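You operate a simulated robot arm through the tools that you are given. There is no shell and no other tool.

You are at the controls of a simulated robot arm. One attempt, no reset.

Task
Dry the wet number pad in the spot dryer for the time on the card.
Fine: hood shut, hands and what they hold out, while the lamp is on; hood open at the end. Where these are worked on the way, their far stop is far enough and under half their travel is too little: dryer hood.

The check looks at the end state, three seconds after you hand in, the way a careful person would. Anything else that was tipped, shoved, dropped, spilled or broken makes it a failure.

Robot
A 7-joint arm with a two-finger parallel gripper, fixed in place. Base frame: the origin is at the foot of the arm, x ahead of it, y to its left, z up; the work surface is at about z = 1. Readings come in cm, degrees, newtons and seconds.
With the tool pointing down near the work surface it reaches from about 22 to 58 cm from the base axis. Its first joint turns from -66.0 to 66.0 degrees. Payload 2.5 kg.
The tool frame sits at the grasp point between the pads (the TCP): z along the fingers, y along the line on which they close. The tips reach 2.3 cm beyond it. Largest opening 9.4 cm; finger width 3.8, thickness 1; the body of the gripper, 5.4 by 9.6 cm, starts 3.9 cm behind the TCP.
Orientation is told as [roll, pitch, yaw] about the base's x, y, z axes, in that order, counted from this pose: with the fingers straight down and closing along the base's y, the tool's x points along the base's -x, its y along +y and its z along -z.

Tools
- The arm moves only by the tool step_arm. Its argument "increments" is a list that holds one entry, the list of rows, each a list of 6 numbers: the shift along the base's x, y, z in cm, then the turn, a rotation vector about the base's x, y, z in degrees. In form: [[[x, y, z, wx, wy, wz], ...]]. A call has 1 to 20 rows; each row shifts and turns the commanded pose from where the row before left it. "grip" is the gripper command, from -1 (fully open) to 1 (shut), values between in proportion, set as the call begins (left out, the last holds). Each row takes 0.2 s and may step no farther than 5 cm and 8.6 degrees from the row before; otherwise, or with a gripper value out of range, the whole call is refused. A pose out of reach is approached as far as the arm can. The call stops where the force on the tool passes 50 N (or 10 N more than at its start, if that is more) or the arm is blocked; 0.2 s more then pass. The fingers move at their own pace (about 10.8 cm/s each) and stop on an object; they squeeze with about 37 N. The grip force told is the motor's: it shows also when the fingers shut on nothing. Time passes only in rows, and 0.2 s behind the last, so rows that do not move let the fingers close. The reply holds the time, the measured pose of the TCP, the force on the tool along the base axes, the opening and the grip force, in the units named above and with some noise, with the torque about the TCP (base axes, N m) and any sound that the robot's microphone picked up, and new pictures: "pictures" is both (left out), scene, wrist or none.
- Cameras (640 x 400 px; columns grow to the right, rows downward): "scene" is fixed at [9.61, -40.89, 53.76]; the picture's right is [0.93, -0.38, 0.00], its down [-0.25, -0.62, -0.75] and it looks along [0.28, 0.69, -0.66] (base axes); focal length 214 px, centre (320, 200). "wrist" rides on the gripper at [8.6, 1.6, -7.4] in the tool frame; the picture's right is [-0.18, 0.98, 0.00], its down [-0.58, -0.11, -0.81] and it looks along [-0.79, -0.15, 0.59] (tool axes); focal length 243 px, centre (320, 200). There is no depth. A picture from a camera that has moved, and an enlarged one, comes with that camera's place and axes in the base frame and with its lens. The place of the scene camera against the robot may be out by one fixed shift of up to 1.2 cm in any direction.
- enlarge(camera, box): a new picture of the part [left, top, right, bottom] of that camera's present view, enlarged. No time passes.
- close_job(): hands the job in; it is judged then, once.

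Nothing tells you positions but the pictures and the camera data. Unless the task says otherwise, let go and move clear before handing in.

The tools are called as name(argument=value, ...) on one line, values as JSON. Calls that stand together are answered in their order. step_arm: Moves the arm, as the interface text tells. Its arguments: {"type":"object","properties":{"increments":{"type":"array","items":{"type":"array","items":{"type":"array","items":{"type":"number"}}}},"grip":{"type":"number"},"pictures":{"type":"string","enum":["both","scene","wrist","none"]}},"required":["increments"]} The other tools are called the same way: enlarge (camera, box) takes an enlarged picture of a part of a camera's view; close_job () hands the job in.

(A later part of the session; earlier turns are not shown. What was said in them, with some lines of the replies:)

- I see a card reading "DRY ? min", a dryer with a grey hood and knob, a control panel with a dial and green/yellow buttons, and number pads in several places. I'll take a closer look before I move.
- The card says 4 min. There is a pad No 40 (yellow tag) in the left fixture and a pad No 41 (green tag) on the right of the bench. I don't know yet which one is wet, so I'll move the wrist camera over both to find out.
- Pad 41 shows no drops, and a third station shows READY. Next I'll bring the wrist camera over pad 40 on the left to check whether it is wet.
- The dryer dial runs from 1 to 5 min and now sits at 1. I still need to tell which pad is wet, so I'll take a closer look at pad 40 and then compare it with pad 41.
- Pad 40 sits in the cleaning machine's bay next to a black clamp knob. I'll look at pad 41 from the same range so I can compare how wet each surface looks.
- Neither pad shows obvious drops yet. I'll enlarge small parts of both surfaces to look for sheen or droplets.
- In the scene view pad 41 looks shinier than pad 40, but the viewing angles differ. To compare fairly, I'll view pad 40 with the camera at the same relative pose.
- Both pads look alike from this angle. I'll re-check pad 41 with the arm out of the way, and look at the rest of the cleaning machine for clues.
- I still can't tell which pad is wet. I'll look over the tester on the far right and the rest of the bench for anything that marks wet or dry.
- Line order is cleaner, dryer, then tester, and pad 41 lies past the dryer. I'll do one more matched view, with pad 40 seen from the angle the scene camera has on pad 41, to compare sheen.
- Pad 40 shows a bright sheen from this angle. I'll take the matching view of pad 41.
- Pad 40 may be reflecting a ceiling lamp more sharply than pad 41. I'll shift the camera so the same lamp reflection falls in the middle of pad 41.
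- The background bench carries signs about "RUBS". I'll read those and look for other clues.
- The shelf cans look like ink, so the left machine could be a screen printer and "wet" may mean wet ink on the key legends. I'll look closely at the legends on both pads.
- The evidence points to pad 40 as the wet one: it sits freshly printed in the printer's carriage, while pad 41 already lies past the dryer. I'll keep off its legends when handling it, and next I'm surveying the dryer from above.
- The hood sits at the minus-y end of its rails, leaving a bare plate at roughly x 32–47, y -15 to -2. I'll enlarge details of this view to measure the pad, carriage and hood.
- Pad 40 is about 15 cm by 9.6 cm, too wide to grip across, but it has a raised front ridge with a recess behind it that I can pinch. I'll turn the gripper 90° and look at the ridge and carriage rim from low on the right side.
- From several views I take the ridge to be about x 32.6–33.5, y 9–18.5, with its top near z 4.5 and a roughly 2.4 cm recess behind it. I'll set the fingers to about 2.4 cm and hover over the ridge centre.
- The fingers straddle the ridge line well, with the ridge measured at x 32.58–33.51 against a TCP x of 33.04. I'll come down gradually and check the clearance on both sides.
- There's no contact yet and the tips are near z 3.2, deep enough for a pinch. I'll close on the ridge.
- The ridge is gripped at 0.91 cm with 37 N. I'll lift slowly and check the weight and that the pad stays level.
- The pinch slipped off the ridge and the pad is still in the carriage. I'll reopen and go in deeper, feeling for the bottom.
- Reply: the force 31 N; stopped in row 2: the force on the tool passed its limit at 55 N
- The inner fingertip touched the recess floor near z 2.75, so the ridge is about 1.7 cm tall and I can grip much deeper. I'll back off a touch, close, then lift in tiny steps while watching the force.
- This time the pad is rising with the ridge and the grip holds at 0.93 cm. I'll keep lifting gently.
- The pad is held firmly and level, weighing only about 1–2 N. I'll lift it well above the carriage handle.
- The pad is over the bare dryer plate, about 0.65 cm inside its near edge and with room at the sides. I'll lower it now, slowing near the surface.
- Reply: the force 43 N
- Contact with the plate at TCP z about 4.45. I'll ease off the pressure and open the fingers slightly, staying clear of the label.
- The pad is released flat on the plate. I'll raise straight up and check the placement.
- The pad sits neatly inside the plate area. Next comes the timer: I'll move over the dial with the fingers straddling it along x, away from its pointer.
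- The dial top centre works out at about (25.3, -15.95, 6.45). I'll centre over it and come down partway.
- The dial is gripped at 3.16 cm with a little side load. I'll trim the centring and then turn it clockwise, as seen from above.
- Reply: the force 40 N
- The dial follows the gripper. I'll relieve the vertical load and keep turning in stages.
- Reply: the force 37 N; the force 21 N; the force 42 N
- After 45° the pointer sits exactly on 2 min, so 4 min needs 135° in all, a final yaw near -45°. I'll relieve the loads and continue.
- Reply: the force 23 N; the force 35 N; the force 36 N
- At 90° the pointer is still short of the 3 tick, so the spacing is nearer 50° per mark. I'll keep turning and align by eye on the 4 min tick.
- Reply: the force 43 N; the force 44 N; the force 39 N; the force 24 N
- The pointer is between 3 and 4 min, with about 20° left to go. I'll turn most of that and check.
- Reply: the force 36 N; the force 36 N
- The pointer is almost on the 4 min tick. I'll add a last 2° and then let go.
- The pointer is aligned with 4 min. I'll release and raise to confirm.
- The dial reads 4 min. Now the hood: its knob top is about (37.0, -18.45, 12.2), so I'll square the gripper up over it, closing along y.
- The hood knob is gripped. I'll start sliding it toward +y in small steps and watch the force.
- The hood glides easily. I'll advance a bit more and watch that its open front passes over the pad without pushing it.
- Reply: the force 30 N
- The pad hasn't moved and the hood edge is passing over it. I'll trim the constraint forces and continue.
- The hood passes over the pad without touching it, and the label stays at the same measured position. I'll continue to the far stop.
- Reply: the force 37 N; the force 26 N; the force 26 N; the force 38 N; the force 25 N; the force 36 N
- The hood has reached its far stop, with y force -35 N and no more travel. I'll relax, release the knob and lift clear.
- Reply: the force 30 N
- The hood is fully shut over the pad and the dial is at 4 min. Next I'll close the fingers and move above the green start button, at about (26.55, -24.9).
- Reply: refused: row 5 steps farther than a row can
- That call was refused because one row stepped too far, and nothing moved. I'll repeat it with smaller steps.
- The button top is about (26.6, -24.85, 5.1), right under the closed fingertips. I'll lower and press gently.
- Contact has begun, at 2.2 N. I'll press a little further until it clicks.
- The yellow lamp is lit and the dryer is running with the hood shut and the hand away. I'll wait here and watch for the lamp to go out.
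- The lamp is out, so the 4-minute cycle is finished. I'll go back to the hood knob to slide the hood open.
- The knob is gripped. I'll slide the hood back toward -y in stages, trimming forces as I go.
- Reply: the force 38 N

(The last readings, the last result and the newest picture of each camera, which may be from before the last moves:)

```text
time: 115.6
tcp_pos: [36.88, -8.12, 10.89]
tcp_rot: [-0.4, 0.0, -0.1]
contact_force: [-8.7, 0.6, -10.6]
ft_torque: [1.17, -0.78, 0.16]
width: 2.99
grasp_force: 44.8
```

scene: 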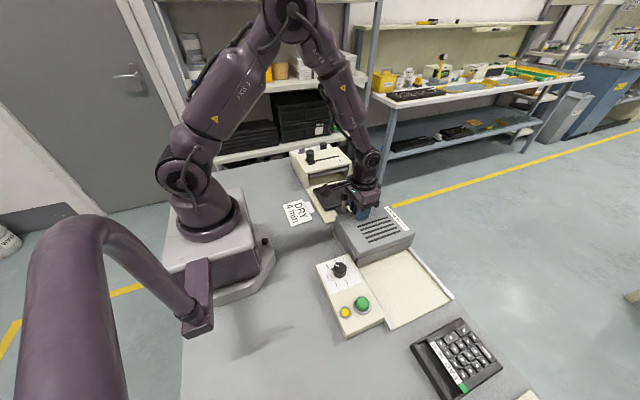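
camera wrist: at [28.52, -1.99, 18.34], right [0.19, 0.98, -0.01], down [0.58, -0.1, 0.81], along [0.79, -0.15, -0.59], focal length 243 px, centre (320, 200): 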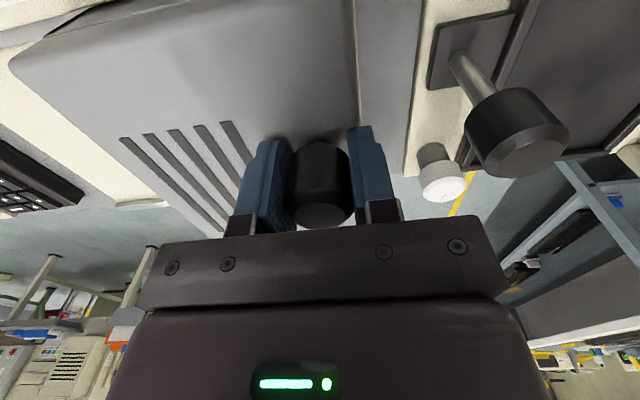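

step_arm(increments=[[[0, -0.8, -0.02, 0, 0, 0], [0, -0.9, 0, 0, 0, 0], [0, -0.8, 0, 0, 0, 0], [0, 0, 0, 0, 0, 0]]], pictures="wrist")

step_arm(increments=[[[0, -0.8, 0, 0, 0, 0], [0, -0.9, 0, 0, 0, 0], [0, -0.8, 0, 0, 0, 0], [0, 0, 0, 0, 0, 0]]])

```text
time: 116.6
tcp_pos: [36.93, -10.5, 11.07]
tcp_rot: [-0.4, 0.1, -0.1]
contact_force: [-11.4, 1.0, 2.1]
ft_torque: [1.15, 0.68, -0.06]
width: 2.97
grasp_force: 44.9
camera wrist: at [28.49, -8.82, 18.53], right [0.19, 0.98, -0.01], down [0.58, -0.1, 0.81], along [0.79, -0.15, -0.59], focal length 243 px, centre (320, 200)
```

wrist: 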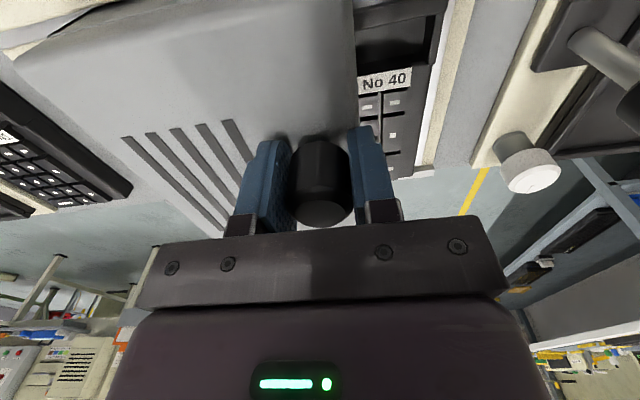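

```text
time: 117.6
tcp_pos: [37.07, -13.1, 10.83]
tcp_rot: [-0.3, -0.1, -0.1]
contact_force: [-18.8, 1.1, 14.4]
ft_torque: [1.16, 0.19, 0.03]
width: 3.0
grasp_force: 45.0
camera wrist: at [28.49, -11.38, 18.52], right [0.18, 0.98, -0.01], down [0.58, -0.1, 0.81], along [0.79, -0.15, -0.59], focal length 243 px, centre (320, 200)
```

scene: 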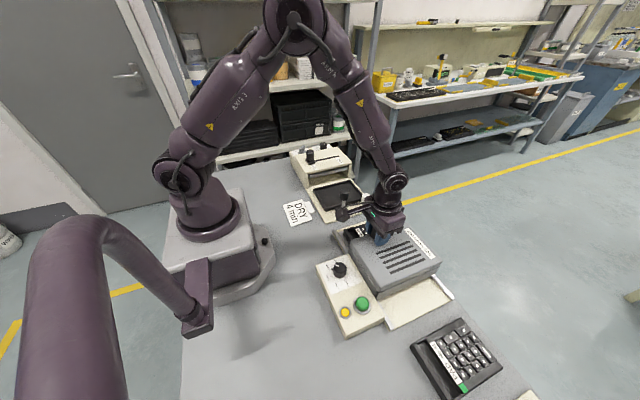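
wrist: 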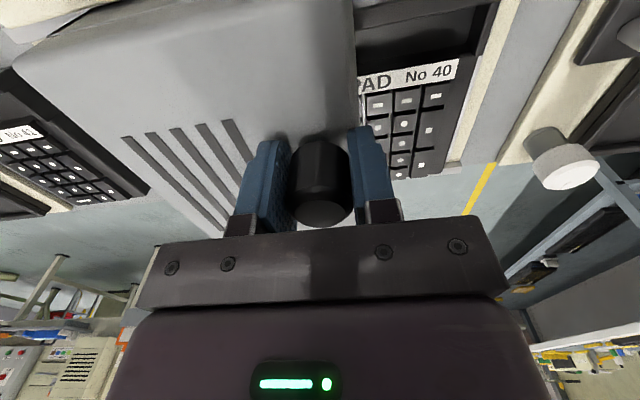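

step_arm(increments=[[[-0.04, -0.7, 0.03, 0, 0, 0], [0, -0.9, 0, 0, 0, 0], [0, -0.8, 0, 0, 0, 0], [0, 0, 0, 0, 0, 0]]], pictures="none")

step_arm(increments=[[[0, -0.7, 0, 0, 0, 0], [0, -0.7, 0, 0, 0, 0], [0, -0.7, 0, 0, 0, 0], [0, 0, 0, 0, 0, 0]]], pictures="none")

```text
time: 118.6
tcp_pos: [36.95, -15.3, 10.9]
tcp_rot: [-0.4, -0.1, 0.1]
contact_force: [5.9, 2.3, -31.8]
ft_torque: [0.93, 0.65, 0.2]
width: 2.98
grasp_force: 45.2
```

```text
time: 119.6
tcp_pos: [37.1, -17.46, 11.02]
tcp_rot: [-0.4, -0.2, -0.2]
contact_force: [8.5, 1.5, -27.8]
ft_torque: [1.15, 0.07, 0.05]
width: 2.99
grasp_force: 45.4
```

step_arm(increments=[[[0.02, -0.4, -0.05, 0, 0, 0], [0, -0.4, 0, 0, 0, 0], [0, -0.3, 0, 0, 0, 0], [0, 0, 0, 0, 0, 0]]], pictures="none")

step_arm(increments=[[[0, -0.2, 0, 0, 0, 0], [0, -0.1, 0, 0, 0, 0], [0, 0, 0, 0, 0, 0]]])

```text
time: 120.6
tcp_pos: [36.91, -18.63, 11.06]
tcp_rot: [-0.5, 0.0, -0.2]
contact_force: [-20.5, 0.3, 7.8]
ft_torque: [1.13, -0.56, -0.25]
width: 3.01
grasp_force: 45.4
```

```text
time: 121.4
tcp_pos: [36.94, -18.73, 11.07]
tcp_rot: [-0.2, 0.2, 0.1]
contact_force: [-26.2, 16.1, 26.2]
ft_torque: [0.73, -0.05, 0.11]
width: 2.97
grasp_force: 45.0
camera wrist: at [28.54, -17.07, 18.57], right [0.18, 0.98, 0.0], down [0.58, -0.11, 0.8], along [0.79, -0.15, -0.59], focal length 243 px, centre (320, 200)
```

scene: 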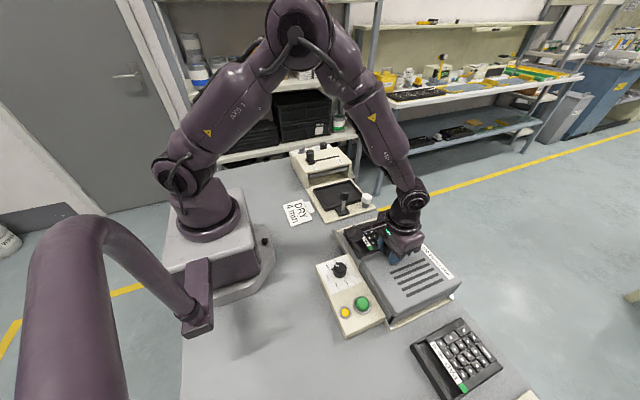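
wrist: 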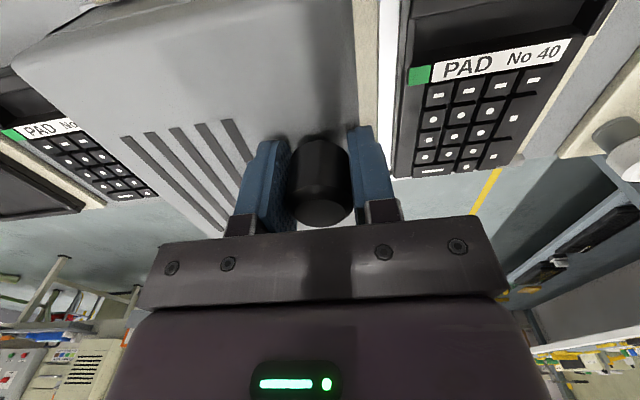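

Pad 40's tag has turned from yellow to green, which confirms it was the wet pad and is now dry. The hood is back at its open stop, so I'll relax, release the knob and lift clear.

step_arm(increments=[[[-0.05, 0.15, 0.05, 0, 0, 0], [0, 0, 0, 0, 0, 0]]], pictures="none")

step_arm(increments=[[[0, 0, 0, 0, 0, 0], [0, 0, 0, 0, 0, 0], [0, 0, 1, 0, 0, 0], [0, 0, 3, 0, 0, 0], [0, 0, 4, 0, 0, 0], [-2, 0, 4, 0, 0, 0], [-3, 2, 3, 0, 0, 0], [-2, 3, 2, 0, 0, 0]]], grip=-0.277)

enlarge(camera="scene", box=[320, 210, 480, 330])

enlarge(camera="scene", box=[270, 130, 510, 400])

```text
time: 122.0
tcp_pos: [37.05, -18.78, 11.03]
tcp_rot: [-0.4, 0.0, 0.0]
contact_force: [-2.5, 3.2, -8.9]
ft_torque: [1.03, 1.36, 0.22]
width: 2.98
grasp_force: 45.2
```

```text
time: 123.8
tcp_pos: [30.19, -13.72, 28.03]
tcp_rot: [-0.4, -0.2, -0.1]
contact_force: [0.0, 0.7, 0.1]
ft_torque: [0.01, 0.0, 0.0]
width: 6.0
grasp_force: 0.0
camera wrist: at [21.65, -11.93, 35.43], right [0.18, 0.98, -0.01], down [0.58, -0.1, 0.81], along [0.79, -0.15, -0.59], focal length 243 px, centre (320, 200)
```

scene: 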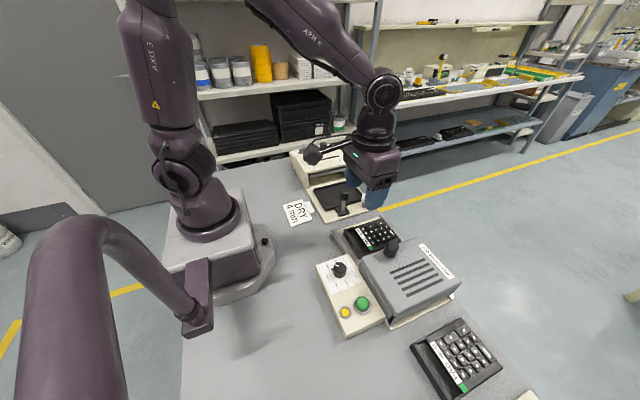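
wrist: 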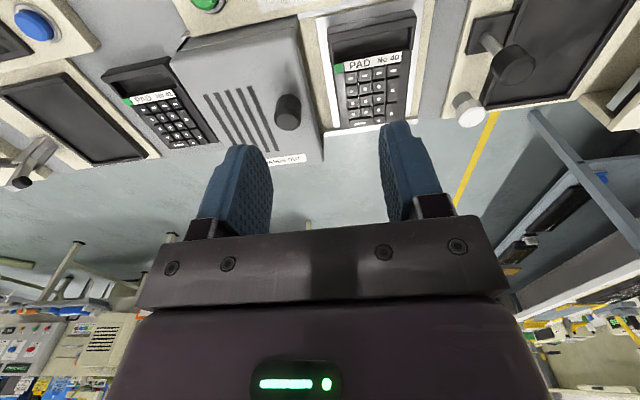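

```text
3.33 times, centred on (400, 270) of scene
camera zoom: at [9.61, -40.89, 53.76], right [0.93, -0.38, 0.0], down [-0.25, -0.62, -0.75], along [0.28, 0.69, -0.66], focal length 715 px, centre (53, -33)
```

zoom: 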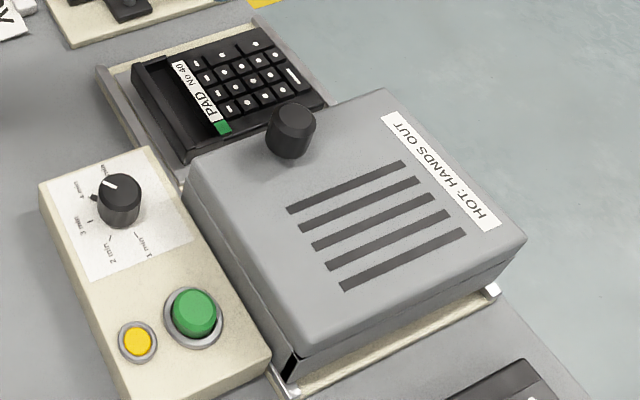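

```text
1.48 times, centred on (390, 265) of scene
camera zoom: at [9.61, -40.89, 53.76], right [0.93, -0.38, 0.0], down [-0.25, -0.62, -0.75], along [0.28, 0.69, -0.66], focal length 318 px, centre (216, 104)
```

zoom: 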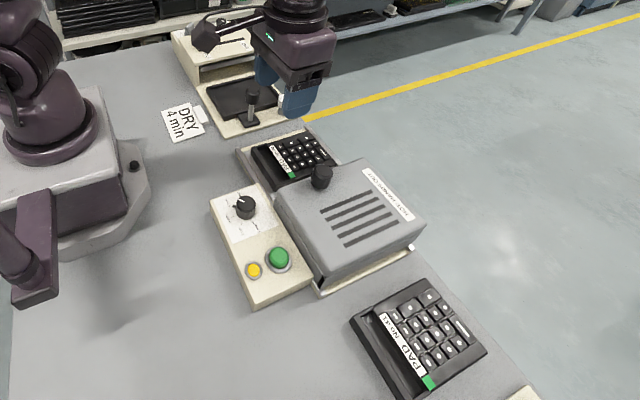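

Everything is in its final state. Pad 40 is dry on the plate with its tag green, the hood is open, the lamp is out and the dial is at 4 min. The gripper is empty and clear, and nothing else was disturbed, so I'm handing in.

close_job()

```text
The job is handed in.
```

I dried pad No 40 in the spot dryer for 4 minutes, the time on the card, and handed the job in. I haven't seen the check's verdict.

- **Wet pad:** I chose No 40 because it sat freshly printed in the printer carriage. Its tag turned from yellow to green after the cycle, which supports that choice.
- **Drying:** the dial was set to 4 min. The hood was shut at its far stop with the hand clear the whole time the lamp was on. The lamp went out by itself after about 8 seconds of simulated time.
- **End state:** the hood is back at its open stop, pad 40 is on the dryer plate, and the gripper is empty and clear.
- **Slip:** my first pinch on the pad's ridge slipped off as I lifted, but the pad stayed in the carriage. A deeper grip held.

Pad No 41 and the other stations looked undisturbed in the last pictures.
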